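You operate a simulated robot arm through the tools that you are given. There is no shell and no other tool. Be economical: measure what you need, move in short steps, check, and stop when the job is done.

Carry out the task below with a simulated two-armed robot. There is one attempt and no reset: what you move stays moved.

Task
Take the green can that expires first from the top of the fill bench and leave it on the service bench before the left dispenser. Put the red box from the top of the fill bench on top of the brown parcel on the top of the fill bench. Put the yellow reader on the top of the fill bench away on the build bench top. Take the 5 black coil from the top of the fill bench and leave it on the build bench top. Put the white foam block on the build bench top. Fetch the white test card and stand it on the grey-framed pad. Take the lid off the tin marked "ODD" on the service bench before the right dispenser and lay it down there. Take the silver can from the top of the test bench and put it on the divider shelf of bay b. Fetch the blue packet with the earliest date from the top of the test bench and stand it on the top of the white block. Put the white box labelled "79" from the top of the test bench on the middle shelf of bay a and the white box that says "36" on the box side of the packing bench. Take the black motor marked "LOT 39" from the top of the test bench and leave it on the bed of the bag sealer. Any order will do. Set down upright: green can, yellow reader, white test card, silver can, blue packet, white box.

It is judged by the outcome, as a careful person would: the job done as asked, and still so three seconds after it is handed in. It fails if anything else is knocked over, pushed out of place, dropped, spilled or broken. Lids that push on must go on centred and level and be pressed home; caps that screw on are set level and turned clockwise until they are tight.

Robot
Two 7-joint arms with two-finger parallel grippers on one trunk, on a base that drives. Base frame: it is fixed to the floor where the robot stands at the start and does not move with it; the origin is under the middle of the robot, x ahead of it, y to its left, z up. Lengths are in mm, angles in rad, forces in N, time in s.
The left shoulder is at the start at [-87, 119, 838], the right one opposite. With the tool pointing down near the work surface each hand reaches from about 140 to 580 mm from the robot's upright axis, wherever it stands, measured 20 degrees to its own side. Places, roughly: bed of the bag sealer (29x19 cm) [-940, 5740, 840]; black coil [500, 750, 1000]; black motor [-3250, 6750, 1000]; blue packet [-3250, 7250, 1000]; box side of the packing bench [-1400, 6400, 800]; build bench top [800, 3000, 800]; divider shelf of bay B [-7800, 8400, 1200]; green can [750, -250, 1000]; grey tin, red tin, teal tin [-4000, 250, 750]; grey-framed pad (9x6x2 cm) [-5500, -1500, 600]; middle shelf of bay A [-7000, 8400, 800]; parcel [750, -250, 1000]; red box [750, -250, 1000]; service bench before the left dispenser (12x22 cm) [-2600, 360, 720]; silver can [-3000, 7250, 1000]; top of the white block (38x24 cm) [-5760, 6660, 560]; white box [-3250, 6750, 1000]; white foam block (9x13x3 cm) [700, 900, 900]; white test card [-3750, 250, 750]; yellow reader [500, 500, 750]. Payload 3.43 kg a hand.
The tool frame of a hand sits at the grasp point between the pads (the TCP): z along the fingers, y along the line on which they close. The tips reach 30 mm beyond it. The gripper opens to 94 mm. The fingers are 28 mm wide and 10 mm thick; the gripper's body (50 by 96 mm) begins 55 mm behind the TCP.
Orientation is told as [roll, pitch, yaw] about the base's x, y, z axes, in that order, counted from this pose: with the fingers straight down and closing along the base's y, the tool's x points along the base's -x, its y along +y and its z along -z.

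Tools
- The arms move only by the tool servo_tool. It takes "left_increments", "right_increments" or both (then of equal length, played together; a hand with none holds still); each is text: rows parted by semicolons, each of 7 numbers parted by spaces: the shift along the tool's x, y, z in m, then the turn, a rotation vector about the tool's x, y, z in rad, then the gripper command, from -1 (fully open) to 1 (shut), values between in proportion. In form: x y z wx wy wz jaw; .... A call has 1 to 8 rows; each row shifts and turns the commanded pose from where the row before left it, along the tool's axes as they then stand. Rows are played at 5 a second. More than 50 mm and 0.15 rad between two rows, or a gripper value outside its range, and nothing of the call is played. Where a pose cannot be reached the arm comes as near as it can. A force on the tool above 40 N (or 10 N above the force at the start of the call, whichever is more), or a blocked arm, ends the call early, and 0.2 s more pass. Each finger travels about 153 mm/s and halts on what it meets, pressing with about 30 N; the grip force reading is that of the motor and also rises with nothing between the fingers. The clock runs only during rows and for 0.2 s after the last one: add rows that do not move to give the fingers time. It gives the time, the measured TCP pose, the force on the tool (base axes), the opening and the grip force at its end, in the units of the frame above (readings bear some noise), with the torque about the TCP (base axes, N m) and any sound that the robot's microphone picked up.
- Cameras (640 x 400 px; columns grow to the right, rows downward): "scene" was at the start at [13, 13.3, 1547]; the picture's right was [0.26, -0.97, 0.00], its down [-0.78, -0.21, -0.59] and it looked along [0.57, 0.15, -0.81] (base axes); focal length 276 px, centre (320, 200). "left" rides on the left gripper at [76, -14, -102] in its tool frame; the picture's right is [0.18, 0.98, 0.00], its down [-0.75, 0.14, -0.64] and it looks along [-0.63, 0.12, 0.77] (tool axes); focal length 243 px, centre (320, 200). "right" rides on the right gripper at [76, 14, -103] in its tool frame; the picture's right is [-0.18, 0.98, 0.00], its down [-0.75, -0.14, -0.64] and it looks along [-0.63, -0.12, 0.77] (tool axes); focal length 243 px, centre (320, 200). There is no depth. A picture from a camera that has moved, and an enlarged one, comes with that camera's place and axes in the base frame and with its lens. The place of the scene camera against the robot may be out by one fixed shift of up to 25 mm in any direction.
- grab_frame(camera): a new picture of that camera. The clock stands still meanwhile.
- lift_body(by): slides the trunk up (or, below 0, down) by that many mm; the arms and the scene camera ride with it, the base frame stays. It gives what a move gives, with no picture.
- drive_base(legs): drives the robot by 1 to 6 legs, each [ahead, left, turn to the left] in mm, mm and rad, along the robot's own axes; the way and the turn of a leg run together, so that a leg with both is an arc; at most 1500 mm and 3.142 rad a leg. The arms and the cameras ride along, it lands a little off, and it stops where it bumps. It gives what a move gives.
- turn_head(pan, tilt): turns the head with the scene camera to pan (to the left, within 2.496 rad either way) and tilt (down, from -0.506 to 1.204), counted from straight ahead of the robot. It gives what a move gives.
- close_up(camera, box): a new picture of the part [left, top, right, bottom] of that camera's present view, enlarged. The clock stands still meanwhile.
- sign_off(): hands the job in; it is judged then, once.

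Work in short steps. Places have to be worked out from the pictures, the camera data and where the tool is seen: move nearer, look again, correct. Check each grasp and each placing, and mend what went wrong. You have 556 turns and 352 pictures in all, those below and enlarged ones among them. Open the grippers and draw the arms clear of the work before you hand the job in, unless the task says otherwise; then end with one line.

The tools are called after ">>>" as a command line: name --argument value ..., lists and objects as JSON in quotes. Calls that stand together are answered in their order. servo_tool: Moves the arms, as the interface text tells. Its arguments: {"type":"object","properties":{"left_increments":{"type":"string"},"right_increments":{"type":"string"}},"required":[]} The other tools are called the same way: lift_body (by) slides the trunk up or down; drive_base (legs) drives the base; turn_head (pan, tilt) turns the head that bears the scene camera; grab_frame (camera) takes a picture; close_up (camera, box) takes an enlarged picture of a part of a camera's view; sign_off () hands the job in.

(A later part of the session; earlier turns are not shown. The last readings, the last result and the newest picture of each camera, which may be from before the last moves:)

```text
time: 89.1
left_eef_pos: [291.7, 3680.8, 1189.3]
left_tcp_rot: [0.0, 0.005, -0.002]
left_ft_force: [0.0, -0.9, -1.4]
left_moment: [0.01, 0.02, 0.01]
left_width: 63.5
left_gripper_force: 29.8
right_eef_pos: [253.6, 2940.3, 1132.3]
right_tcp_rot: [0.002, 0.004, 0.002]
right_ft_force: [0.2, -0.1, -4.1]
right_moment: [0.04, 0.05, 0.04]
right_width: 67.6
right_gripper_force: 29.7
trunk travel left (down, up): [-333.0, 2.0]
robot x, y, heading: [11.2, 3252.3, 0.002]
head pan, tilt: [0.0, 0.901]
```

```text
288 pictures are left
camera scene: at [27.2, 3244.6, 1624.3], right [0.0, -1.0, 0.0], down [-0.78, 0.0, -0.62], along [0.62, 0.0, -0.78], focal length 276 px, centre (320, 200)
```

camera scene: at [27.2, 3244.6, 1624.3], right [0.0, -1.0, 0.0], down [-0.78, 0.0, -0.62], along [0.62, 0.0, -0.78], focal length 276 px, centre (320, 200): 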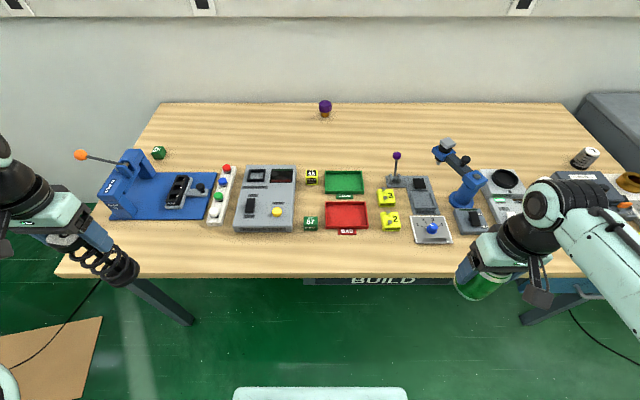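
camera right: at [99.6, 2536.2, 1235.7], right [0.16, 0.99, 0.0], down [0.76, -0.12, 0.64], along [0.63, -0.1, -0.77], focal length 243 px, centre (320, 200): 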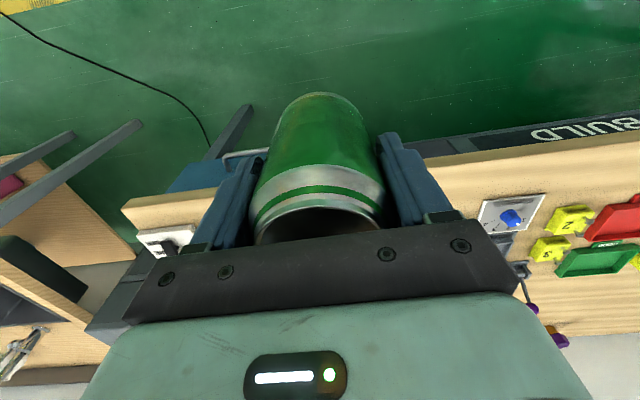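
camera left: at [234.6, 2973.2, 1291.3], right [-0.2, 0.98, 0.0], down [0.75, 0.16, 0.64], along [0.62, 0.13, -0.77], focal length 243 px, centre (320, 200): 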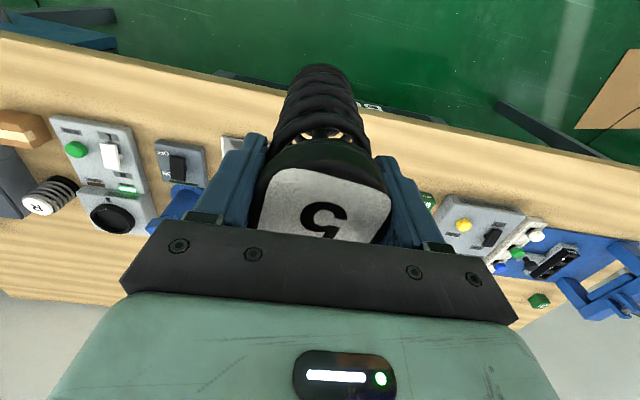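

Strip in front of the board is x≈375–530. I bring the coil over (450,3420) and the can over (450,3230).

>>> servo_tool --left_increments "-0.0198 -0.0325 0 0 0 0 1;-0.0198 -0.0325 0 0 0 0 1;-0.0198 -0.0325 0 0 0 0 1;-0.0198 -0.0325 0 0 0 0 1;-0.0198 -0.0325 0 0 0 0 1;-0.0198 -0.0325 0 0 0 0 1;-0.0198 -0.0325 0 0 0 0 1;-0.0198 -0.0325 0 0 0 0 1" --right_increments "-0.0246 0.0363 0 0 0 0 1;-0.0246 0.0363 0 0 0 0 1;-0.0246 0.0363 0 0 0 0 1;-0.0246 0.0363 0 0 0 0 1;-0.0246 0.0363 0 0 0 0 1;-0.0246 0.0363 0 0 0 0 1;-0.0246 0.0363 0 0 0 0 1;-0.0246 0.0363 0 0 0 0 1"

>>> servo_tool --left_increments "0 0 0.045 0 0 0 1;0 0 0.045 0 0 0 1;0 0 0.045 0 0 0 1;0 0 0.045 0 0 0 1;0 0 0 0 0 0 1" --right_increments "0 0 0.045 0 0 0 1;0 0 0.045 0 0 0 1;0 0 0.045 0 0 0 1;0 0 0.045 0 0 0 1;0 0 0 0 0 0 1"

>>> grab_frame --camera "scene"

>>> grab_frame --camera "left"

```text
time: 90.9
left_eef_pos: [450.8, 3420.1, 1187.7]
left_tcp_rot: [0.0, 0.008, -0.002]
left_ft_force: [1.0, 0.3, -1.5]
left_moment: [0.0, 0.0, 0.0]
left_width: 63.3
left_gripper_force: 30.0
right_eef_pos: [451.8, 3233.0, 1130.6]
right_tcp_rot: [0.0, 0.007, 0.0]
right_ft_force: [-0.1, 0.0, -2.2]
right_moment: [-0.04, 0.03, -0.03]
right_width: 67.2
right_gripper_force: 30.4
trunk travel left (down, up): [-333.0, 2.0]
robot x, y, heading: [9.6, 3249.0, -0.001]
head pan, tilt: [0.0, 0.901]
```

```text
time: 92.1
left_eef_pos: [445.6, 3419.1, 1008.2]
left_tcp_rot: [0.001, 0.004, -0.002]
left_ft_force: [-0.1, -1.1, -1.4]
left_moment: [-0.01, 0.03, -0.01]
left_width: 63.2
left_gripper_force: 29.9
right_eef_pos: [447.6, 3231.0, 951.4]
right_tcp_rot: [0.003, 0.004, 0.002]
right_ft_force: [0.4, 0.1, -2.7]
right_moment: [-0.04, 0.02, 0.02]
right_width: 67.5
right_gripper_force: 29.7
trunk travel left (down, up): [-333.0, 2.0]
robot x, y, heading: [8.4, 3253.5, -0.004]
head pan, tilt: [0.0, 0.901]
```

```text
287 pictures are left
camera scene: at [26.1, 3244.5, 1624.2], right [0.0, -1.0, 0.0], down [-0.78, 0.0, -0.62], along [0.62, 0.0, -0.78], focal length 276 px, centre (320, 200)
```

scene: 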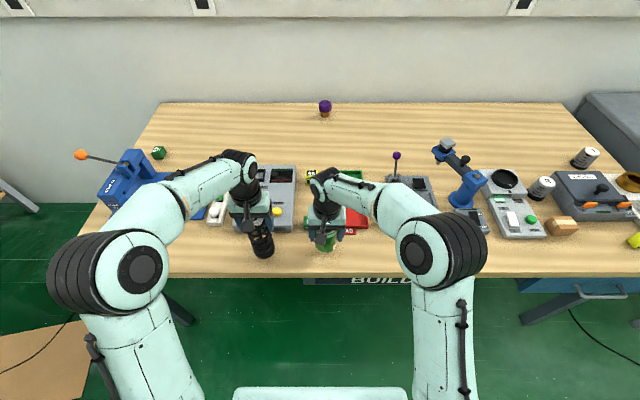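

```text
286 pictures are left
camera left: at [370.6, 3405.2, 1110.7], right [-0.18, 0.98, 0.0], down [0.76, 0.14, 0.64], along [0.63, 0.12, -0.77], focal length 243 px, centre (320, 200)
```

left: 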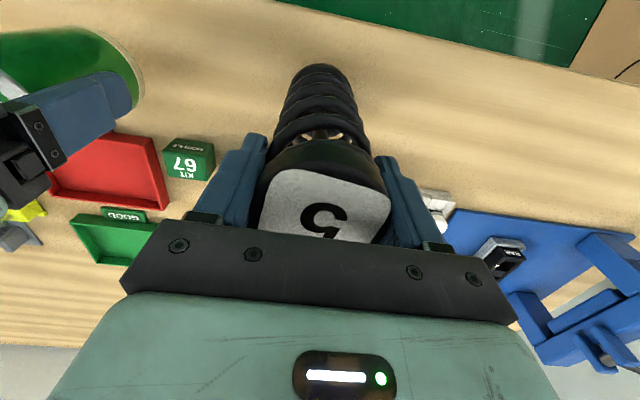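

Both clear. I lower to ~10–15 mm above expected contact.

>>> servo_tool --left_increments "0 0 0.025 0 0 0 1;0 0 0.022 0 0 0 1;0 0 0 0 0 0 1" --right_increments "0 0 0.03 0 0 0 1;0 0 0.028 0 0 0 1;0 0 0 0 0 0 1"

>>> servo_tool --left_increments "0 0 0.003 0 0 0 1;0 0 0.003 0 0 0 1;0 0 0 0 0 0 1" --right_increments "0 0 0.003 0 0 0 1;0 0 0.003 0 0 0 1;0 0 0 0 0 0 1"

>>> servo_tool --left_increments "0 0 0.003 0 0 0 1;0 0 0.003 0 0 0 1;0 0 0 0 0 0 1" --right_increments "0 0 0.003 0 0 0 1;0 0 0.003 0 0 0 1;0 0 0 0 0 0 1"

```text
time: 92.7
left_eef_pos: [448.3, 3419.7, 972.8]
left_tcp_rot: [-0.001, -0.017, -0.001]
left_ft_force: [-1.3, 0.7, 19.5]
left_moment: [0.18, 0.62, 0.02]
left_width: 63.2
left_gripper_force: 29.5
right_eef_pos: [450.3, 3233.6, 906.6]
right_tcp_rot: [0.009, -0.015, 0.003]
right_ft_force: [-5.6, -5.4, 27.9]
right_moment: [-0.9, 0.75, -0.09]
right_width: 67.1
right_gripper_force: 29.8
trunk travel left (down, up): [-333.0, 2.0]
robot x, y, heading: [7.9, 3254.3, -0.004]
head pan, tilt: [0.0, 0.901]
stopped in row 3 (right hand): the force on the tool passed its limit at 62 N (the readings are from after the stop); the commanded pose is now the measured one
```

```text
time: 93.1
left_eef_pos: [450.5, 3419.6, 972.6]
left_tcp_rot: [-0.003, -0.022, -0.003]
left_ft_force: [-2.5, -0.3, 15.2]
left_moment: [0.29, 0.57, 0.09]
left_width: 63.5
left_gripper_force: 30.4
right_eef_pos: [450.7, 3232.7, 907.7]
right_tcp_rot: [0.008, -0.015, 0.001]
right_ft_force: [-7.1, -3.4, 20.4]
right_moment: [-0.62, 0.78, -0.11]
right_width: 66.9
right_gripper_force: 29.9
trunk travel left (down, up): [-333.0, 2.0]
robot x, y, heading: [8.4, 3250.2, 0.0]
head pan, tilt: [0.0, 0.901]
stopped in row 1 (right hand): the force on the tool passed its limit at 44 N (the readings are from after the stop); the commanded pose is now the measured one
```

```text
time: 93.5
left_eef_pos: [449.6, 3420.3, 971.8]
left_tcp_rot: [-0.003, -0.026, -0.003]
left_ft_force: [-5.9, -0.3, 17.2]
left_moment: [0.36, 0.98, 0.1]
left_width: 63.4
left_gripper_force: 29.4
right_eef_pos: [451.4, 3234.1, 906.4]
right_tcp_rot: [0.011, -0.02, 0.002]
right_ft_force: [-5.5, -3.0, 19.5]
right_moment: [-0.64, 0.84, -0.08]
right_width: 67.1
right_gripper_force: 29.8
trunk travel left (down, up): [-333.0, 2.0]
robot x, y, heading: [3.7, 3252.1, -0.002]
head pan, tilt: [0.0, 0.901]
stopped in row 2 (right hand): the force on the tool passed its limit at 44 N (the readings are from after the stop); the commanded pose is now the measured one
```

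Contact came earlier: the bench is at z≈829. I raise 3 mm to relieve, level both hands, then check readings.

>>> servo_tool --left_increments "0 0 -0.003 0 0.026 0 1;0 0 0 0 0 0 1" --right_increments "0 0 -0.003 0.011 0.02 0 1;0 0 0 0 0 0 1"

```text
time: 94.1
left_eef_pos: [452.7, 3419.5, 971.9]
left_tcp_rot: [-0.004, 0.001, -0.002]
left_ft_force: [3.5, -0.6, 5.6]
left_moment: [-0.02, -0.57, 0.0]
left_width: 63.6
left_gripper_force: 30.0
right_eef_pos: [452.9, 3233.8, 906.1]
right_tcp_rot: [0.0, 0.001, 0.001]
right_ft_force: [-4.5, 0.6, 9.6]
right_moment: [0.08, -0.08, 0.04]
right_width: 66.8
right_gripper_force: 29.8
trunk travel left (down, up): [-333.0, 2.0]
robot x, y, heading: [9.0, 3251.8, -0.002]
head pan, tilt: [0.0, 0.901]
```

Nearly no load now; both stand on the bench. I open both grippers gently and check before drawing up.

>>> servo_tool --left_increments "0 0 0 0 0 0 -0.4;0 0 0 0 0 0 -0.6;0 0 0 0 0 0 -1;0 0 0 0 0 0 -1" --right_increments "0 0 0 0 0 0 -0.46;0 0 0 0 0 0 -0.6;0 0 0 0 0 0 -1;0 0 0 0 0 0 -1"

>>> servo_tool --left_increments "0 0 -0.03 0 0 0 -1;0 0 -0.05 0 0 0 -1;0 0 -0.05 0 0 0 -1;0 0 -0.05 0 0 0 -1" --right_increments "0 0 -0.03 0 0 0 -1;0 0 -0.05 0 0 0 -1;0 0 -0.05 0 0 0 -1;0 0 -0.05 0 0 0 -1"

>>> grab_frame --camera "scene"

>>> grab_frame --camera "left"

```text
time: 95.1
left_eef_pos: [452.5, 3420.7, 971.4]
left_tcp_rot: [-0.004, 0.001, 0.0]
left_ft_force: [0.2, -1.0, 0.2]
left_moment: [0.01, -0.02, -0.02]
left_width: 93.8
left_gripper_force: 0.2
right_eef_pos: [452.4, 3235.1, 907.8]
right_tcp_rot: [-0.002, 0.003, 0.003]
right_ft_force: [-4.2, 0.2, 7.6]
right_moment: [-0.01, -0.02, -0.01]
right_width: 94.1
right_gripper_force: 0.0
trunk travel left (down, up): [-333.0, 2.0]
robot x, y, heading: [8.7, 3250.3, 0.002]
head pan, tilt: [0.0, 0.901]
```

```text
time: 96.1
left_eef_pos: [453.2, 3420.6, 1153.7]
left_tcp_rot: [-0.003, 0.003, -0.003]
left_ft_force: [0.7, -0.2, -0.6]
left_moment: [-0.01, 0.0, -0.02]
left_width: 94.0
left_gripper_force: 0.0
right_eef_pos: [453.2, 3233.9, 1088.1]
right_tcp_rot: [-0.002, 0.003, 0.002]
right_ft_force: [0.2, 0.6, 0.0]
right_moment: [-0.04, -0.01, 0.0]
right_width: 93.8
right_gripper_force: 0.1
trunk travel left (down, up): [-333.0, 2.0]
robot x, y, heading: [6.8, 3252.3, -0.001]
head pan, tilt: [0.0, 0.901]
```

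```text
285 pictures are left
camera scene: at [25.4, 3244.3, 1624.2], right [0.0, -1.0, 0.0], down [-0.78, 0.0, -0.62], along [0.62, 0.0, -0.78], focal length 276 px, centre (320, 200)
```

scene: 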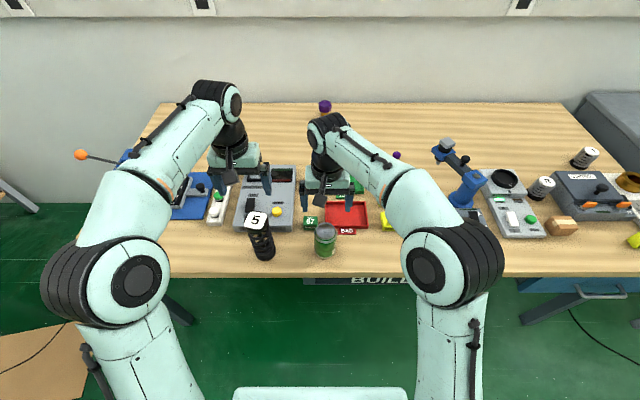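

```text
284 pictures are left
camera left: at [376.6, 3406.7, 1255.1], right [-0.18, 0.98, 0.0], down [0.76, 0.14, 0.64], along [0.63, 0.11, -0.77], focal length 243 px, centre (320, 200)
```

left: 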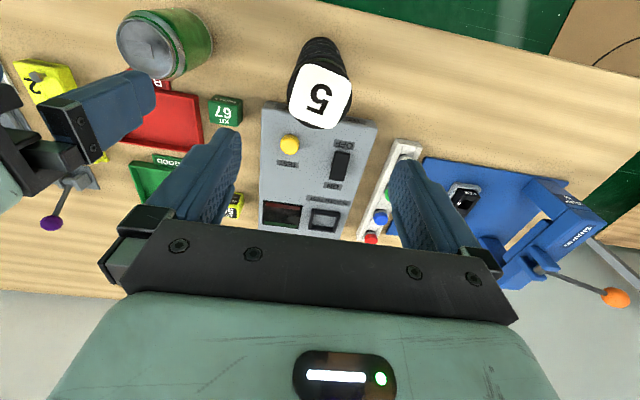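

Both stand well. I retract the hands outward, then drive back to the fill bench.

>>> servo_tool --left_increments "0.04 0 -0.02 0 0 0 -1;0.03 0.035 -0.01 0 0 0 -1;0.03 0.035 0 0 0 0 -1;0.03 0.035 0 0 0 0 -1;0.03 0.035 0 0 0 0 -1;0 0.04 0 0 0 0 -1" --right_increments "0.03 0 -0.03 0 0 0 -1;0.03 -0.03 -0.02 0 0 0 -1;0.03 -0.03 -0.02 0 0 0 -1;0.03 -0.035 0 0 0 0 -1;0.03 -0.035 0 0 0 0 -1;0 -0.04 0 0 0 0 -1"

>>> drive_base --legs '[[-60, 0, 0], [0, -1280, 0], [0, -1280, 0]]'

>>> turn_head --pan 0.1 --tilt 0.9

>>> grab_frame --camera "scene"

```text
time: 97.5
left_eef_pos: [293.9, 3600.3, 1181.4]
left_tcp_rot: [-0.004, 0.004, -0.003]
left_ft_force: [-0.3, 0.3, 0.0]
left_moment: [0.01, 0.01, 0.03]
left_width: 94.0
left_gripper_force: 0.0
right_eef_pos: [304.7, 3064.0, 1156.7]
right_tcp_rot: [-0.002, 0.005, 0.002]
right_ft_force: [0.0, 0.4, -0.4]
right_moment: [-0.01, 0.02, 0.01]
right_width: 94.1
right_gripper_force: 0.0
trunk travel left (down, up): [-333.0, 2.0]
robot x, y, heading: [11.7, 3254.7, -0.001]
head pan, tilt: [0.0, 0.901]
```

```text
time: 120.6
left_eef_pos: [233.7, 1043.3, 1182.6]
left_tcp_rot: [-0.003, 0.003, 0.009]
left_ft_force: [0.7, -0.7, -0.6]
left_moment: [0.01, 0.02, -0.02]
left_width: 94.1
left_gripper_force: 0.1
right_eef_pos: [250.8, 506.5, 1157.6]
right_tcp_rot: [-0.002, 0.005, 0.012]
right_ft_force: [0.5, 0.4, 0.4]
right_moment: [0.02, 0.03, 0.0]
right_width: 93.9
right_gripper_force: 0.0
trunk travel left (down, up): [-333.0, 2.0]
robot x, y, heading: [-42.7, 690.3, 0.01]
head pan, tilt: [0.0, 0.901]
```

```text
time: 121.3
left_eef_pos: [235.4, 1044.0, 1182.8]
left_tcp_rot: [-0.005, 0.002, 0.01]
left_ft_force: [-0.1, 0.0, -0.5]
left_moment: [0.03, 0.0, 0.01]
left_width: 93.8
left_gripper_force: 0.0
right_eef_pos: [252.4, 508.0, 1156.7]
right_tcp_rot: [-0.002, 0.002, 0.012]
right_ft_force: [0.5, 0.5, 0.1]
right_moment: [-0.02, 0.01, 0.0]
right_width: 93.6
right_gripper_force: 0.0
trunk travel left (down, up): [-333.0, 2.0]
robot x, y, heading: [-44.7, 689.8, 0.008]
head pan, tilt: [0.099, 0.901]
```

```text
283 pictures are left
camera scene: at [-29.0, 692.5, 1624.2], right [0.11, -0.99, 0.0], down [-0.78, -0.09, -0.62], along [0.62, 0.07, -0.78], focal length 276 px, centre (320, 200)
```

scene: 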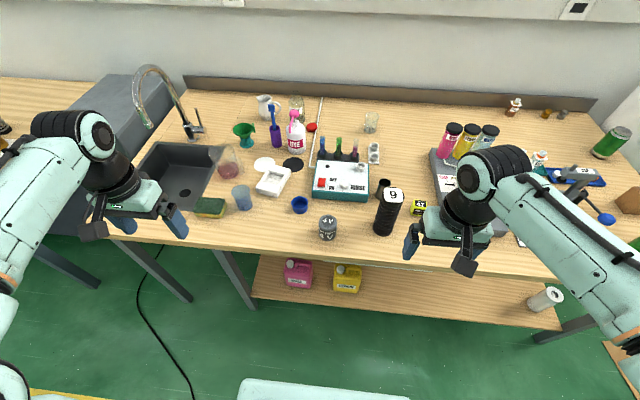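

Good position. I enlarge the foam block and reader, then move ahead.

>>> drive_base --legs '[[160, 15, -0.009]]'

>>> close_up --camera "scene" --box '[220, 130, 340, 250]'

>>> grab_frame --camera "scene"

```text
time: 122.7
left_eef_pos: [394.3, 1057.0, 1182.0]
left_tcp_rot: [-0.003, 0.004, 0.003]
left_ft_force: [-0.2, -0.3, -0.7]
left_moment: [0.04, -0.01, -0.02]
left_width: 93.9
left_gripper_force: 0.1
right_eef_pos: [406.9, 520.7, 1157.1]
right_tcp_rot: [-0.003, 0.004, 0.003]
right_ft_force: [0.0, 0.5, 0.0]
right_moment: [0.0, 0.01, -0.01]
right_width: 94.1
right_gripper_force: 0.1
trunk travel left (down, up): [-333.0, 2.0]
robot x, y, heading: [111.9, 705.2, 0.003]
head pan, tilt: [0.099, 0.901]
```

```text
3.33 times, centred on (280, 190) of scene
camera zoom: at [128.0, 708.3, 1624.0], right [0.1, -0.99, 0.0], down [-0.78, -0.08, -0.62], along [0.62, 0.06, -0.78], focal length 919 px, centre (453, 233)
```

zoom: 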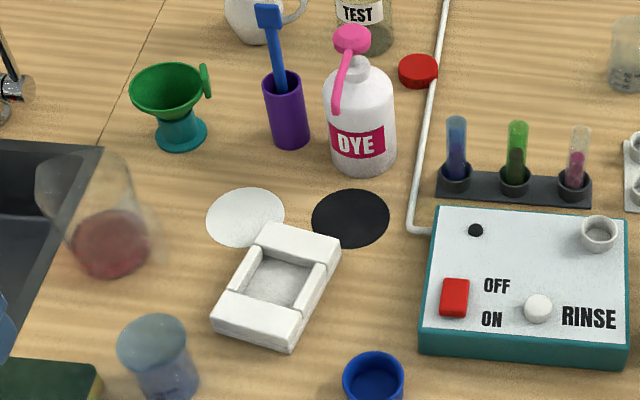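

```text
281 pictures are left
camera scene: at [128.0, 708.3, 1624.0], right [0.1, -0.99, 0.0], down [-0.78, -0.08, -0.62], along [0.62, 0.06, -0.78], focal length 276 px, centre (320, 200)
```

scene: 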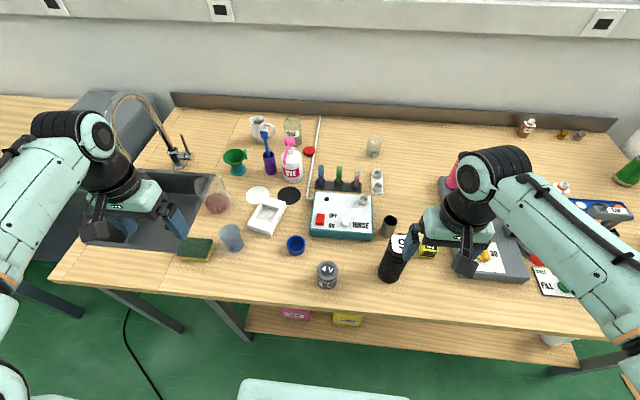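

Foam centre ≈(655,941), long axis at −12°, solid rims. I'll grip its right side rim with the left hand. I move above it with yaw −0.21.

>>> servo_tool --left_increments "-0.0298 -0.0185 0.0125 0 0 0 -1;-0.0298 -0.0185 0.0125 0 0 0 -1;-0.0298 -0.0185 0.0125 0 0 0 -1;-0.0298 -0.0185 0.0125 0 0 0 -1;-0.0298 -0.0185 0.0125 0 0 0 -1;-0.0298 -0.0185 0.0125 0 0 0 -1;-0.0298 -0.0185 0.0125 0 0 0 0;-0.0298 -0.0185 0.0125 0 0 0 0.06"

>>> servo_tool --left_increments "0 0 0.02 0 0 0.105 0.06;0 0 0.02 0 0 0.105 0.06;0 0 0 0 0 0 0.06"

>>> grab_frame --camera "left"

>>> grab_frame --camera "right"

```text
time: 124.5
left_eef_pos: [633.2, 909.2, 1082.7]
left_tcp_rot: [-0.004, 0.004, 0.004]
left_ft_force: [0.2, 0.1, -0.4]
left_moment: [0.02, -0.01, 0.02]
left_width: 44.3
left_gripper_force: 0.0
right_eef_pos: [409.0, 519.6, 1157.2]
right_tcp_rot: [-0.001, 0.004, 0.005]
right_ft_force: [-0.7, -0.2, -0.4]
right_moment: [-0.01, -0.02, 0.01]
right_width: 93.7
right_gripper_force: 0.0
trunk travel left (down, up): [-333.0, 2.0]
robot x, y, heading: [110.6, 703.6, 0.008]
head pan, tilt: [0.099, 0.901]
```

```text
time: 125.3
left_eef_pos: [632.6, 909.6, 1042.2]
left_tcp_rot: [-0.003, 0.001, -0.211]
left_ft_force: [0.1, 0.3, -0.4]
left_moment: [-0.01, -0.01, 0.03]
left_width: 44.3
left_gripper_force: 0.0
right_eef_pos: [408.5, 520.2, 1157.4]
right_tcp_rot: [0.0, 0.003, 0.004]
right_ft_force: [0.2, -0.5, -0.4]
right_moment: [0.02, 0.03, -0.03]
right_width: 94.0
right_gripper_force: 0.2
trunk travel left (down, up): [-333.0, 2.0]
robot x, y, heading: [111.1, 706.5, -0.0]
head pan, tilt: [0.099, 0.901]
```

```text
280 pictures are left
camera left: at [555.2, 911.8, 1144.7], right [0.02, 1.0, 0.0], down [0.77, -0.02, 0.64], along [0.64, -0.02, -0.77], focal length 243 px, centre (320, 200)
```

left: 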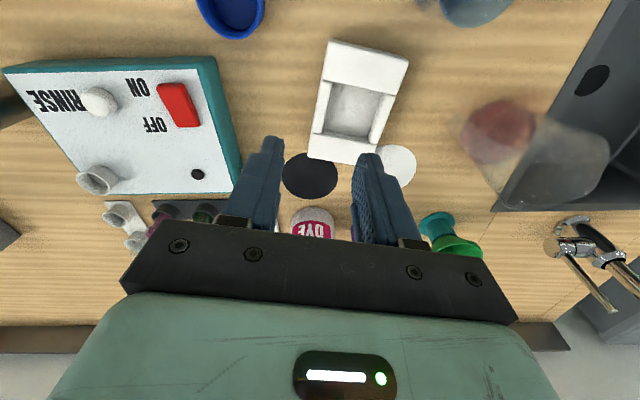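

```text
279 pictures are left
camera right: at [331.6, 534.8, 1261.2], right [0.18, 0.98, 0.0], down [0.76, -0.14, 0.64], along [0.63, -0.12, -0.77], focal length 243 px, centre (320, 200)
```

right: 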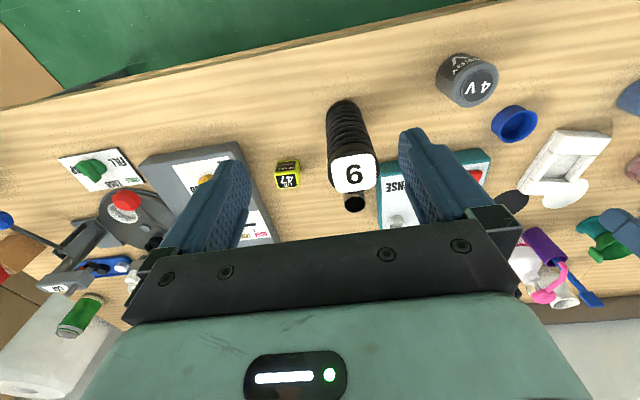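

The foam's right rim centre is ≈(650,911), ~12 mm thick. I shift there and descend part way, then look.

>>> servo_tool --left_increments "-0.0163 0.005 0.02 0 0 0 0.06;0 0 0.045 0 0 0 0.06;0 0 0.045 0 0 0 0.06;0 0 0 0 0 0 0.06"

>>> grab_frame --camera "left"

```text
time: 126.3
left_eef_pos: [649.9, 909.9, 932.8]
left_tcp_rot: [-0.005, 0.002, -0.208]
left_ft_force: [-0.1, 0.2, 0.2]
left_moment: [0.02, 0.03, -0.01]
left_width: 44.4
left_gripper_force: 0.1
right_eef_pos: [407.8, 521.1, 1157.6]
right_tcp_rot: [-0.003, 0.004, 0.005]
right_ft_force: [0.2, 0.0, -0.9]
right_moment: [-0.03, 0.02, -0.01]
right_width: 94.0
right_gripper_force: 0.1
trunk travel left (down, up): [-333.0, 2.0]
robot x, y, heading: [111.0, 706.3, -0.004]
head pan, tilt: [0.099, 0.901]
```

```text
278 pictures are left
camera left: at [572.5, 912.2, 1034.7], right [0.02, 1.0, 0.0], down [0.77, -0.01, 0.64], along [0.64, -0.02, -0.77], focal length 243 px, centre (320, 200)
```

left: 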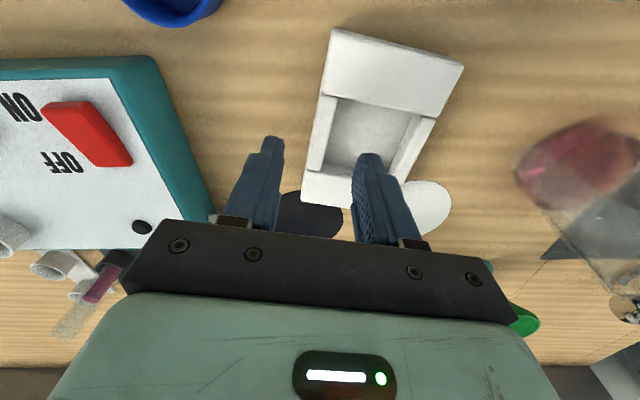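

Aligned with the rim. I descend to z≈890 (tips ~12 mm below the rim top), then close.

>>> servo_tool --left_increments "0 0 0.03 0 0 0 0.06;0 0 0.006 0 0 0 0.06;0 0 0.006 0 0 0 0.06;0 0 0 0 0 0 0.06"

>>> servo_tool --left_increments "0 0 0 0 0 0 0.4;0 0 0 0 0 0 0.6;0 0 0 0 0 0 1;0 0 0 0 0 0 1"

>>> grab_frame --camera "left"

```text
time: 127.3
left_eef_pos: [650.2, 908.9, 890.7]
left_tcp_rot: [-0.004, 0.002, -0.208]
left_ft_force: [0.5, 0.6, -0.1]
left_moment: [-0.01, -0.03, 0.03]
left_width: 44.2
left_gripper_force: 0.1
right_eef_pos: [408.3, 520.9, 1157.4]
right_tcp_rot: [-0.001, 0.003, 0.005]
right_ft_force: [0.1, -0.5, 0.1]
right_moment: [0.02, 0.0, -0.04]
right_width: 94.0
right_gripper_force: 0.0
trunk travel left (down, up): [-333.0, 2.0]
robot x, y, heading: [110.8, 704.7, 0.002]
head pan, tilt: [0.099, 0.901]
```

```text
time: 128.3
left_eef_pos: [648.8, 910.0, 890.1]
left_tcp_rot: [-0.004, 0.001, -0.207]
left_ft_force: [-0.5, -0.7, -0.5]
left_moment: [0.0, 0.03, 0.0]
left_width: 10.3
left_gripper_force: 29.9
right_eef_pos: [408.8, 521.5, 1157.0]
right_tcp_rot: [-0.001, 0.004, 0.004]
right_ft_force: [-0.4, 0.2, -0.3]
right_moment: [-0.03, 0.01, 0.02]
right_width: 94.0
right_gripper_force: 0.3
trunk travel left (down, up): [-333.0, 2.0]
robot x, y, heading: [110.5, 708.0, 0.004]
head pan, tilt: [0.099, 0.901]
```

```text
277 pictures are left
camera left: at [572.3, 912.4, 992.5], right [0.02, 1.0, 0.0], down [0.77, -0.02, 0.64], along [0.64, -0.02, -0.77], focal length 243 px, centre (320, 200)
```

left: 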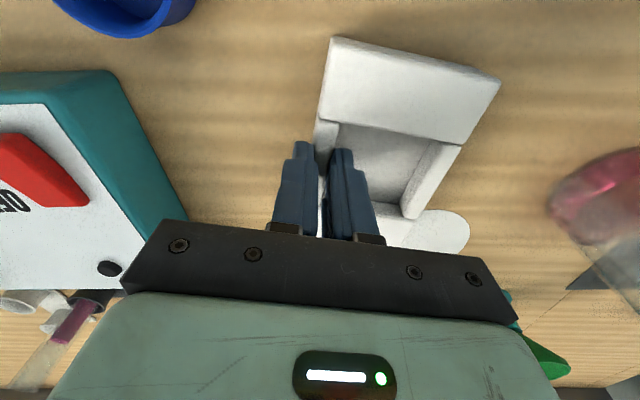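

Gripped the rim (10 mm). I lift a little and check it stays level.

>>> servo_tool --left_increments "0 0 -0.01 0 0 0 1;0 0 -0.02 0 0 0 1;0 0 -0.04 0 0 0 1;0.015 0 -0.045 0 0 0 1;0.02 0 -0.045 0 0 0 1;0.02 0 -0.04 0 0 0 1;0 0 0 0 0 0 1"

>>> grab_frame --camera "left"

>>> close_up --camera "right" --box '[250, 130, 350, 220]'

```text
time: 129.9
left_eef_pos: [597.5, 921.7, 1090.9]
left_tcp_rot: [-0.002, 0.002, -0.207]
left_ft_force: [-0.3, 0.2, -0.6]
left_moment: [0.01, 0.02, -0.04]
left_width: 10.3
left_gripper_force: 29.8
right_eef_pos: [407.8, 520.7, 1158.3]
right_tcp_rot: [0.0, 0.005, 0.006]
right_ft_force: [-0.3, -0.5, -0.4]
right_moment: [0.06, 0.02, -0.01]
right_width: 93.7
right_gripper_force: 0.1
trunk travel left (down, up): [-333.0, 2.0]
robot x, y, heading: [108.1, 709.2, 0.001]
head pan, tilt: [0.099, 0.901]
```

```text
276 pictures are left
camera left: at [519.7, 923.8, 1192.7], right [0.02, 1.0, 0.0], down [0.77, -0.01, 0.64], along [0.64, -0.02, -0.77], focal length 243 px, centre (320, 200)
```

left: 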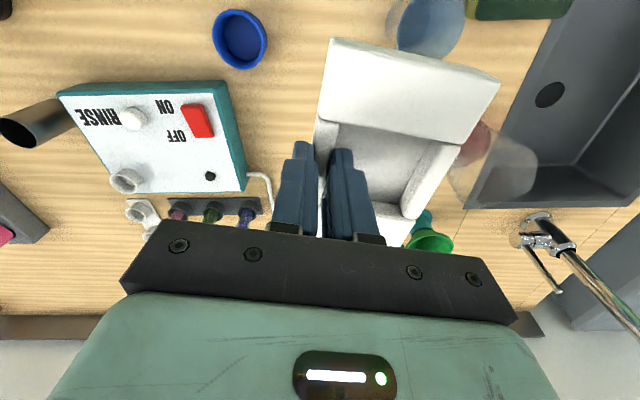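

```text
4.44 times, centred on (300, 175) of right
camera zoom: at [332.2, 534.8, 1261.1], right [0.18, 0.98, 0.0], down [0.76, -0.14, 0.64], along [0.63, -0.12, -0.77], focal length 1078 px, centre (409, 311)
```

zoom: 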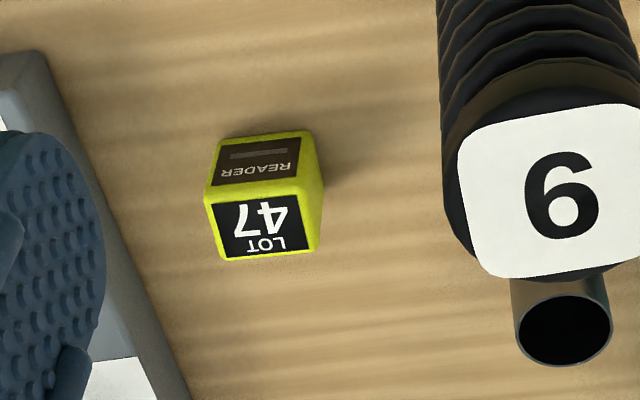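

Foam hangs level. Reader ≈(587,422), nearly square. I bring the right hand above with the jaws opened to ~62 mm (the grey board is close on its right).

>>> servo_tool --right_increments "-0.0358 -0.0198 0 0 0 0 -0.32;-0.0358 -0.0198 0 0 0 0 -0.32;-0.0358 -0.0198 0 0 0 0 -0.32;-0.0358 -0.0198 0 0 0 0 -0.32;-0.0358 -0.0198 0 0 0 0 -0.32;0 0 0.045 0 0 0 -0.32;0 0 0.045 0 0 0 -0.32;0 0 0.045 0 0 0 -0.32"

>>> grab_frame --camera "right"

```text
time: 131.7
left_eef_pos: [597.8, 921.4, 1089.9]
left_tcp_rot: [-0.004, 0.001, -0.208]
left_ft_force: [0.2, 0.2, -0.4]
left_moment: [0.0, 0.03, -0.01]
left_width: 10.2
left_gripper_force: 30.1
right_eef_pos: [587.2, 421.2, 1022.3]
right_tcp_rot: [0.0, 0.004, 0.005]
right_ft_force: [0.2, -0.7, -1.0]
right_moment: [-0.02, -0.01, 0.06]
right_width: 62.0
right_gripper_force: 0.0
trunk travel left (down, up): [-333.0, 2.0]
robot x, y, heading: [112.5, 706.9, 0.004]
head pan, tilt: [0.099, 0.901]
```

```text
274 pictures are left
camera right: at [511.4, 435.7, 1125.5], right [0.18, 0.98, 0.0], down [0.76, -0.14, 0.64], along [0.63, -0.12, -0.77], focal length 243 px, centre (320, 200)
```

right: 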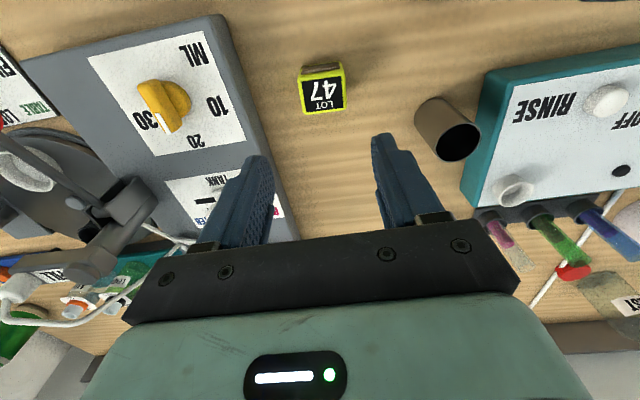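

Reader top centre refines to ≈(579,425), top z≈888. I descend to z≈878.

>>> servo_tool --right_increments "0.008 0.004 0.02 0 0 0 -0.32;0 0 0.045 0 0 0 -0.32;0 0 0.045 0 0 0 -0.32;0 0 0 0 0 0 -0.32"

>>> grab_frame --camera "right"

```text
time: 132.7
left_eef_pos: [597.0, 921.5, 1091.2]
left_tcp_rot: [-0.004, 0.002, -0.208]
left_ft_force: [0.1, -0.3, -1.1]
left_moment: [-0.02, 0.0, -0.03]
left_width: 10.6
left_gripper_force: 29.8
right_eef_pos: [578.6, 425.6, 913.1]
right_tcp_rot: [-0.002, 0.005, 0.006]
right_ft_force: [-0.9, 0.3, 0.2]
right_moment: [0.02, 0.0, 0.01]
right_width: 62.3
right_gripper_force: 0.0
trunk travel left (down, up): [-333.0, 2.0]
robot x, y, heading: [110.5, 710.5, 0.005]
head pan, tilt: [0.099, 0.901]
```

```text
273 pictures are left
camera right: at [502.2, 439.5, 1015.7], right [0.18, 0.98, 0.0], down [0.76, -0.14, 0.64], along [0.63, -0.12, -0.77], focal length 243 px, centre (320, 200)
```

right: 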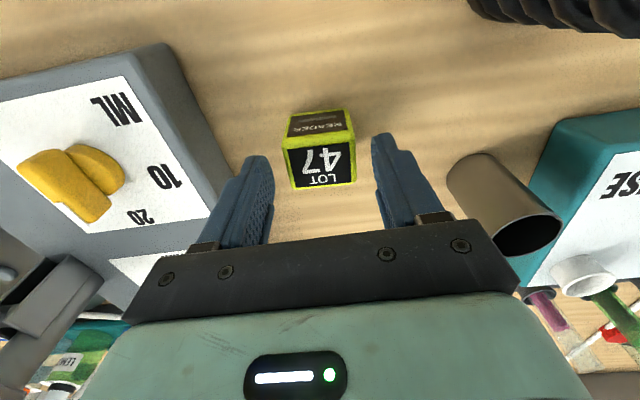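

Well centred. I descend 35 mm more, close and lift.

>>> servo_tool --right_increments "-0.001 0 0.035 0 0 0 -0.32;0 0 0 0 0 0 -0.32;0 0 0 0 0 0 0.2;0 0 0 0 0 0 1;0 0 0 0 0 0 1;0 0 0 0 0 0 1"

>>> servo_tool --right_increments "0 0 -0.03 0 0 0 1;0 0 -0.05 0 0 0 1;0 0 -0.05 0 0 0 1;0 0 -0.05 0 0 0 1;0 0 -0.05 0 0 0 1;0 0 0 0 0 0 1"

>>> grab_frame --camera "right"

```text
time: 134.1
left_eef_pos: [597.3, 922.2, 1090.5]
left_tcp_rot: [-0.003, 0.001, -0.207]
left_ft_force: [0.2, 0.8, 0.4]
left_moment: [0.0, 0.0, -0.02]
left_width: 10.5
left_gripper_force: 30.1
right_eef_pos: [580.1, 425.8, 877.9]
right_tcp_rot: [0.0, 0.004, 0.006]
right_ft_force: [0.2, -0.2, 0.5]
right_moment: [0.04, -0.05, -0.01]
right_width: 48.0
right_gripper_force: 29.8
trunk travel left (down, up): [-333.0, 2.0]
robot x, y, heading: [111.8, 707.7, 0.003]
head pan, tilt: [0.099, 0.901]
```

```text
time: 135.5
left_eef_pos: [595.7, 921.9, 1090.8]
left_tcp_rot: [-0.003, 0.001, -0.208]
left_ft_force: [-0.7, -0.2, -0.5]
left_moment: [0.0, -0.02, 0.01]
left_width: 10.5
left_gripper_force: 29.9
right_eef_pos: [580.9, 426.8, 1108.6]
right_tcp_rot: [-0.001, 0.003, 0.005]
right_ft_force: [-0.2, -0.1, -0.1]
right_moment: [-0.01, 0.01, 0.0]
right_width: 47.8
right_gripper_force: 29.9
trunk travel left (down, up): [-333.0, 2.0]
robot x, y, heading: [115.2, 708.2, -0.001]
head pan, tilt: [0.099, 0.901]
```

```text
272 pictures are left
camera right: at [505.1, 440.1, 1211.9], right [0.18, 0.98, 0.0], down [0.76, -0.14, 0.64], along [0.63, -0.12, -0.77], focal length 243 px, centre (320, 200)
```

right: 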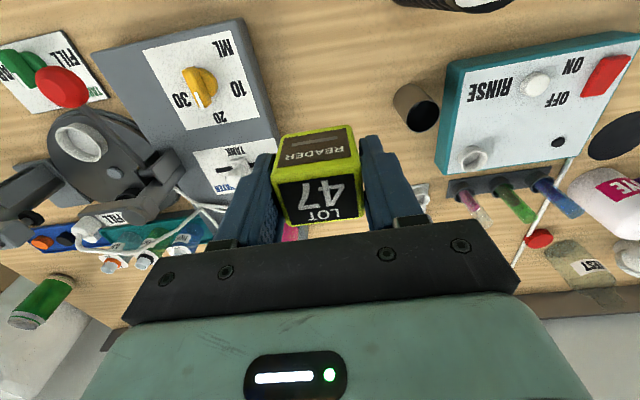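

Reader is held. I back off and drive left to the build bench, stopping near y≈3400.

>>> drive_base --legs '[[-130, 0, 0], [0, 1340, 0], [0, 1340, 0]]'

>>> turn_head --pan 0.0 --tilt 0.95

>>> grab_frame --camera "scene"

```text
time: 159.8
left_eef_pos: [441.3, 3598.5, 1090.0]
left_tcp_rot: [-0.004, 0.003, -0.205]
left_ft_force: [0.6, -0.3, 0.4]
left_moment: [-0.04, 0.0, 0.02]
left_width: 10.4
left_gripper_force: 30.6
right_eef_pos: [427.5, 3103.3, 1107.3]
right_tcp_rot: [-0.002, 0.003, 0.009]
right_ft_force: [-0.5, 0.2, -1.1]
right_moment: [0.01, 0.0, 0.01]
right_width: 47.9
right_gripper_force: 30.1
trunk travel left (down, up): [-333.0, 2.0]
robot x, y, heading: [-44.1, 3380.5, 0.008]
head pan, tilt: [0.099, 0.901]
```

```text
time: 160.5
left_eef_pos: [441.5, 3597.6, 1089.8]
left_tcp_rot: [-0.004, 0.001, -0.204]
left_ft_force: [-0.1, 0.0, -0.3]
left_moment: [-0.02, 0.0, -0.01]
left_width: 10.2
left_gripper_force: 30.2
right_eef_pos: [427.8, 3102.7, 1107.1]
right_tcp_rot: [-0.002, 0.003, 0.008]
right_ft_force: [-0.7, 0.3, -0.5]
right_moment: [0.01, -0.01, 0.0]
right_width: 47.7
right_gripper_force: 29.9
trunk travel left (down, up): [-333.0, 2.0]
robot x, y, heading: [-45.2, 3382.3, 0.006]
head pan, tilt: [0.0, 0.949]
```

```text
271 pictures are left
camera scene: at [-27.9, 3375.0, 1620.6], right [0.01, -1.0, 0.0], down [-0.81, -0.01, -0.58], along [0.58, 0.0, -0.81], focal length 276 px, centre (320, 200)
```

scene: 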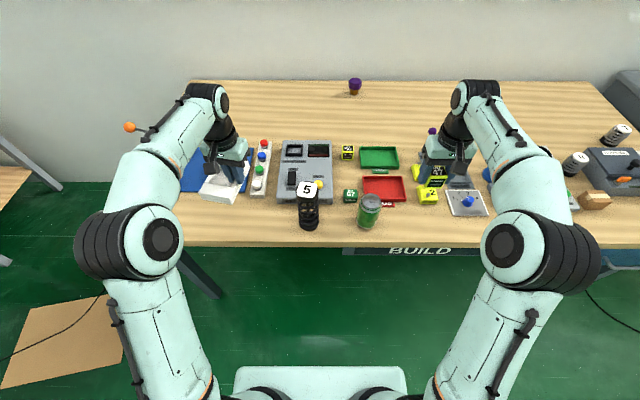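

I check the landing spots with the hand cameras.

>>> grab_frame --camera "left"

>>> grab_frame --camera "right"

```text
270 pictures are left
camera left: at [364.4, 3599.3, 1192.4], right [0.02, 1.0, 0.0], down [0.77, -0.01, 0.64], along [0.64, -0.01, -0.77], focal length 243 px, centre (320, 200)
```

left: 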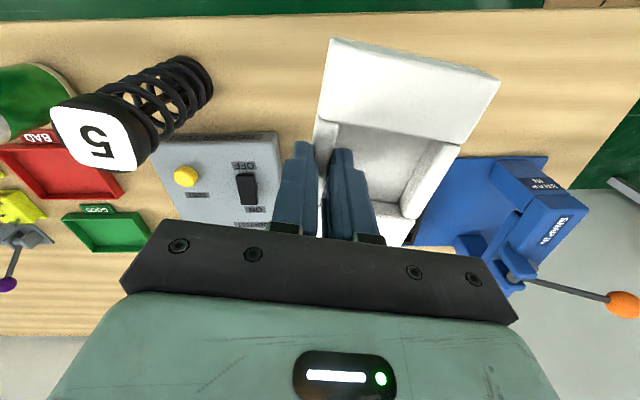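

```text
269 pictures are left
camera right: at [351.6, 3115.7, 1211.5], right [0.18, 0.98, 0.0], down [0.76, -0.13, 0.64], along [0.63, -0.11, -0.77], focal length 243 px, centre (320, 200)
```

right: 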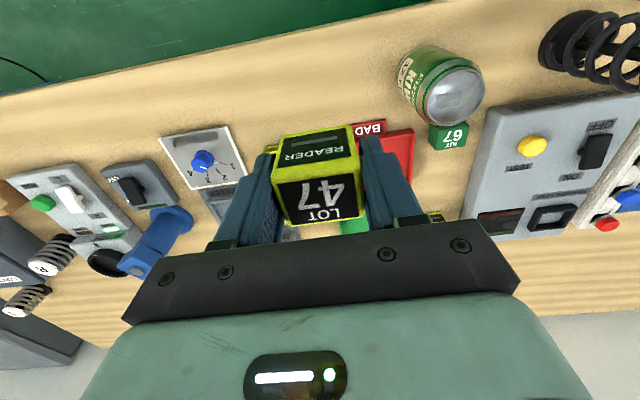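

Front strip is x≈380–565 before the press. I shift the foam to centre ≈(470,3645) and lower both to ~13 mm above contact.

>>> servo_tool --left_increments "-0.0215 0.0147 0 0 0 0 1;0 0 0.049 0 0 0 1;0 0 0.049 0 0 0 1;0 0 0.049 0 0 0 1;0 0 0.049 0 0 0 1;0 0 0 0 0 0 1" --right_increments "-0.017 0 0 0 0 0 1;0 0 0.049 0 0 0 1;0 0 0.049 0 0 0 1;0 0 0.049 0 0 0 1;0 0 0.049 0 0 0 1;0 0 0.028 0 0 0 1"

>>> grab_frame --camera "scene"

```text
time: 161.9
left_eef_pos: [466.2, 3606.0, 893.9]
left_tcp_rot: [-0.004, 0.002, -0.205]
left_ft_force: [0.4, -0.2, -0.1]
left_moment: [0.02, 0.0, 0.01]
left_width: 11.0
left_gripper_force: 29.8
right_eef_pos: [443.7, 3100.8, 884.2]
right_tcp_rot: [0.0, 0.003, 0.009]
right_ft_force: [0.6, -0.8, -0.9]
right_moment: [-0.01, 0.02, -0.01]
right_width: 47.9
right_gripper_force: 29.9
trunk travel left (down, up): [-333.0, 2.0]
robot x, y, heading: [-38.6, 3381.8, 0.011]
head pan, tilt: [0.0, 0.949]
```

```text
268 pictures are left
camera scene: at [-27.9, 3374.7, 1620.6], right [0.01, -1.0, 0.0], down [-0.81, 0.0, -0.58], along [0.58, 0.0, -0.81], focal length 276 px, centre (320, 200)
```

scene: 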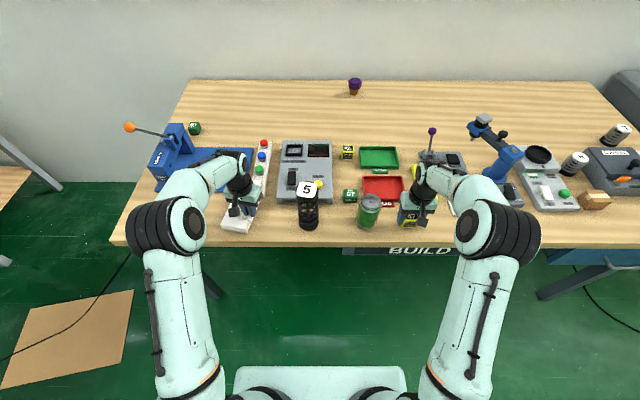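

Clear of neighbours. I creep down.

>>> servo_tool --left_increments "0 0 0.005 0 0 0 1;0 0 0.005 0 0 0 1;0 0 0 0 0 0 1" --right_increments "0 0 0.006 0 0 0 1;0 0 0.006 0 0 0 1;0 0 0 0 0 0 1"

>>> servo_tool --left_increments "0 0 0.003 0 0 0 1;0 0 0 0 0 0 1" --right_increments "0 0 0.003 0 0 0 1;0 0 0 0 0 0 1"

>>> servo_tool --left_increments "0 0 0.003 0 0 0 1;0 0 0 0 0 0 1" --right_increments "0 0 0.003 0 0 0 1;0 0 0 0 0 0 1"

```text
time: 162.7
left_eef_pos: [465.4, 3606.3, 889.0]
left_tcp_rot: [-0.002, -0.007, -0.205]
left_ft_force: [0.9, -0.7, 23.3]
left_moment: [0.01, -0.05, 0.01]
left_width: 10.6
left_gripper_force: 29.9
right_eef_pos: [444.6, 3101.2, 876.1]
right_tcp_rot: [-0.002, -0.007, 0.008]
right_ft_force: [0.9, 0.7, 25.0]
right_moment: [0.01, -0.01, -0.03]
right_width: 48.2
right_gripper_force: 29.7
trunk travel left (down, up): [-333.0, 2.0]
robot x, y, heading: [-41.2, 3379.3, 0.013]
head pan, tilt: [0.0, 0.949]
```

```text
time: 163.3
left_eef_pos: [466.1, 3606.5, 883.2]
left_tcp_rot: [-0.003, -0.005, -0.204]
left_ft_force: [4.1, -2.7, 23.9]
left_moment: [0.03, -0.23, -0.06]
left_width: 10.2
left_gripper_force: 29.5
right_eef_pos: [444.4, 3102.1, 871.6]
right_tcp_rot: [0.001, -0.002, 0.007]
right_ft_force: [4.2, 1.8, 22.8]
right_moment: [0.03, -0.09, -0.03]
right_width: 48.1
right_gripper_force: 29.7
trunk travel left (down, up): [-333.0, 2.0]
robot x, y, heading: [-39.2, 3382.0, 0.005]
head pan, tilt: [0.0, 0.949]
```

```text
time: 163.9
left_eef_pos: [464.4, 3607.3, 880.5]
left_tcp_rot: [-0.004, -0.005, -0.204]
left_ft_force: [5.5, -4.3, 24.0]
left_moment: [0.02, -0.19, -0.08]
left_width: 10.3
left_gripper_force: 29.4
right_eef_pos: [443.0, 3102.2, 869.7]
right_tcp_rot: [-0.001, -0.004, 0.01]
right_ft_force: [1.9, 2.6, 36.3]
right_moment: [0.68, 0.52, 0.08]
right_width: 47.5
right_gripper_force: 30.2
trunk travel left (down, up): [-333.0, 2.0]
robot x, y, heading: [-40.3, 3382.2, 0.007]
head pan, tilt: [0.0, 0.949]
```

The pieces are seated (they slipped a little in the fingers). I relieve and release.

>>> servo_tool --left_increments "0 0 -0.003 0 0 0 1;0 0 0 0 0 0 0.6;0 0 0 0 0 0 0.3;0 0 0 0 0 0 0.1;0 0 0 0 0 0 0.1" --right_increments "0 0 -0.003 0 0 0 1;0 0 0 0 0 0 -0.1;0 0 0 0 0 0 -0.4;0 0 0 0 0 0 -1;0 0 0 0 0 0 -1"

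>>> servo_tool --left_increments "0 0 -0.03 0 0 0 0.1;0 0 -0.05 0 0 0 0.1;0 0 -0.05 0 0 0 0.1;0 0 -0.05 0 0 0 0.1;0 0 -0.05 0 0 0 0.1" --right_increments "0 0 -0.03 0 0 0 -1;0 0 -0.05 0 0 0 -1;0 0 -0.05 0 0 0 -1;0 0 -0.05 0 0 0 -1;0 0 -0.05 0 0 0 -1"

>>> grab_frame --camera "left"

>>> grab_frame --camera "right"

```text
time: 165.1
left_eef_pos: [463.2, 3609.8, 881.2]
left_tcp_rot: [-0.004, 0.003, -0.202]
left_ft_force: [-0.3, -0.7, 0.4]
left_moment: [-0.01, 0.04, -0.01]
left_width: 42.2
left_gripper_force: 0.0
right_eef_pos: [441.4, 3104.8, 869.9]
right_tcp_rot: [-0.001, 0.004, 0.01]
right_ft_force: [-5.8, -6.1, 23.8]
right_moment: [-1.24, -0.18, -0.33]
right_width: 94.1
right_gripper_force: 0.1
trunk travel left (down, up): [-333.0, 2.0]
robot x, y, heading: [-42.5, 3381.6, 0.005]
head pan, tilt: [0.0, 0.949]
```

```text
time: 166.3
left_eef_pos: [465.8, 3607.1, 1111.8]
left_tcp_rot: [-0.004, 0.003, -0.204]
left_ft_force: [-0.3, 0.6, -0.9]
left_moment: [0.0, -0.01, 0.02]
left_width: 42.4
left_gripper_force: 0.0
right_eef_pos: [443.7, 3101.7, 1098.4]
right_tcp_rot: [0.0, 0.003, 0.008]
right_ft_force: [-0.3, -0.6, -0.3]
right_moment: [0.03, -0.01, -0.01]
right_width: 93.9
right_gripper_force: 0.1
trunk travel left (down, up): [-333.0, 2.0]
robot x, y, heading: [-40.8, 3379.6, 0.007]
head pan, tilt: [0.0, 0.949]
```

```text
267 pictures are left
camera left: at [388.4, 3608.5, 1214.3], right [0.02, 1.0, 0.0], down [0.77, -0.01, 0.64], along [0.64, -0.02, -0.77], focal length 243 px, centre (320, 200)
```

left: 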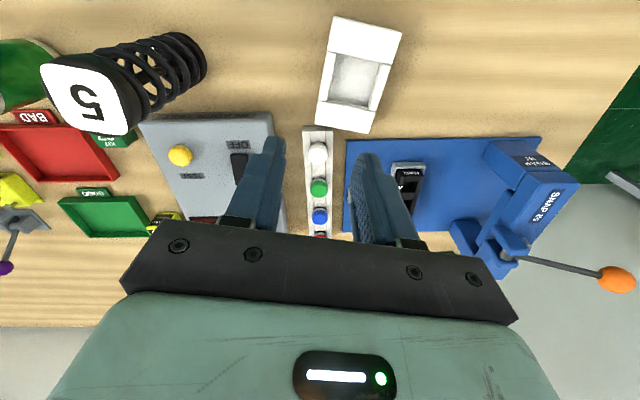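

```text
266 pictures are left
camera right: at [367.5, 3115.7, 1202.9], right [0.18, 0.98, 0.0], down [0.76, -0.13, 0.64], along [0.63, -0.11, -0.77], focal length 243 px, centre (320, 200)
```

right: 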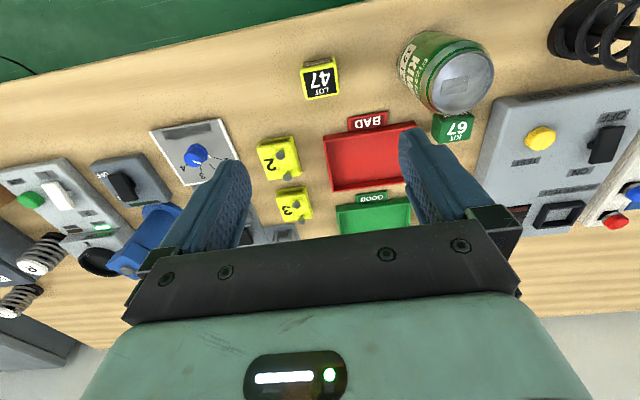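

All landed well: foam, reader and coil on the build bench. I now re-grip the KIWI can at ≈(454,3233) with the right hand.

>>> servo_tool --right_increments "-0.0033 0.0437 0 0 0 0 -1;-0.0033 0.0437 0 0 0 0 -1;-0.0033 0.0437 0 0 0 0 -1;0 0 0.045 0 0 0 -1;0 0 0.045 0 0 0 -1;0 0 0 0 0 0 -1" --left_increments "0 0 0 0 0 -0.1 -1;0 0 0 0 0 -0.1 -1;0 0 0 0 0 0 -1;0.04 0.02 0 0 0 0 -1;0.04 0.02 0 0 0 0 -1;0.04 0.02 0 0 0 0 -1"

>>> grab_frame --camera "right"

```text
time: 167.7
left_eef_pos: [345.1, 3668.5, 1111.1]
left_tcp_rot: [-0.004, 0.001, -0.006]
left_ft_force: [0.7, -0.1, 0.1]
left_moment: [0.01, -0.01, 0.0]
left_width: 94.0
left_gripper_force: 0.0
right_eef_pos: [451.6, 3233.5, 1009.9]
right_tcp_rot: [-0.002, 0.001, 0.007]
right_ft_force: [-0.2, -0.1, 0.4]
right_moment: [0.02, -0.01, 0.01]
right_width: 94.2
right_gripper_force: 0.0
trunk travel left (down, up): [-333.0, 2.0]
robot x, y, heading: [-40.9, 3382.4, 0.006]
head pan, tilt: [0.0, 0.949]
```

```text
265 pictures are left
camera right: at [374.7, 3247.2, 1112.6], right [0.18, 0.98, 0.0], down [0.76, -0.13, 0.64], along [0.63, -0.11, -0.77], focal length 243 px, centre (320, 200)
```

right: 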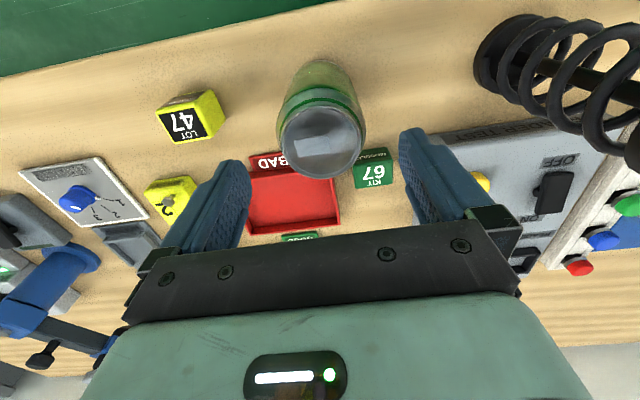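

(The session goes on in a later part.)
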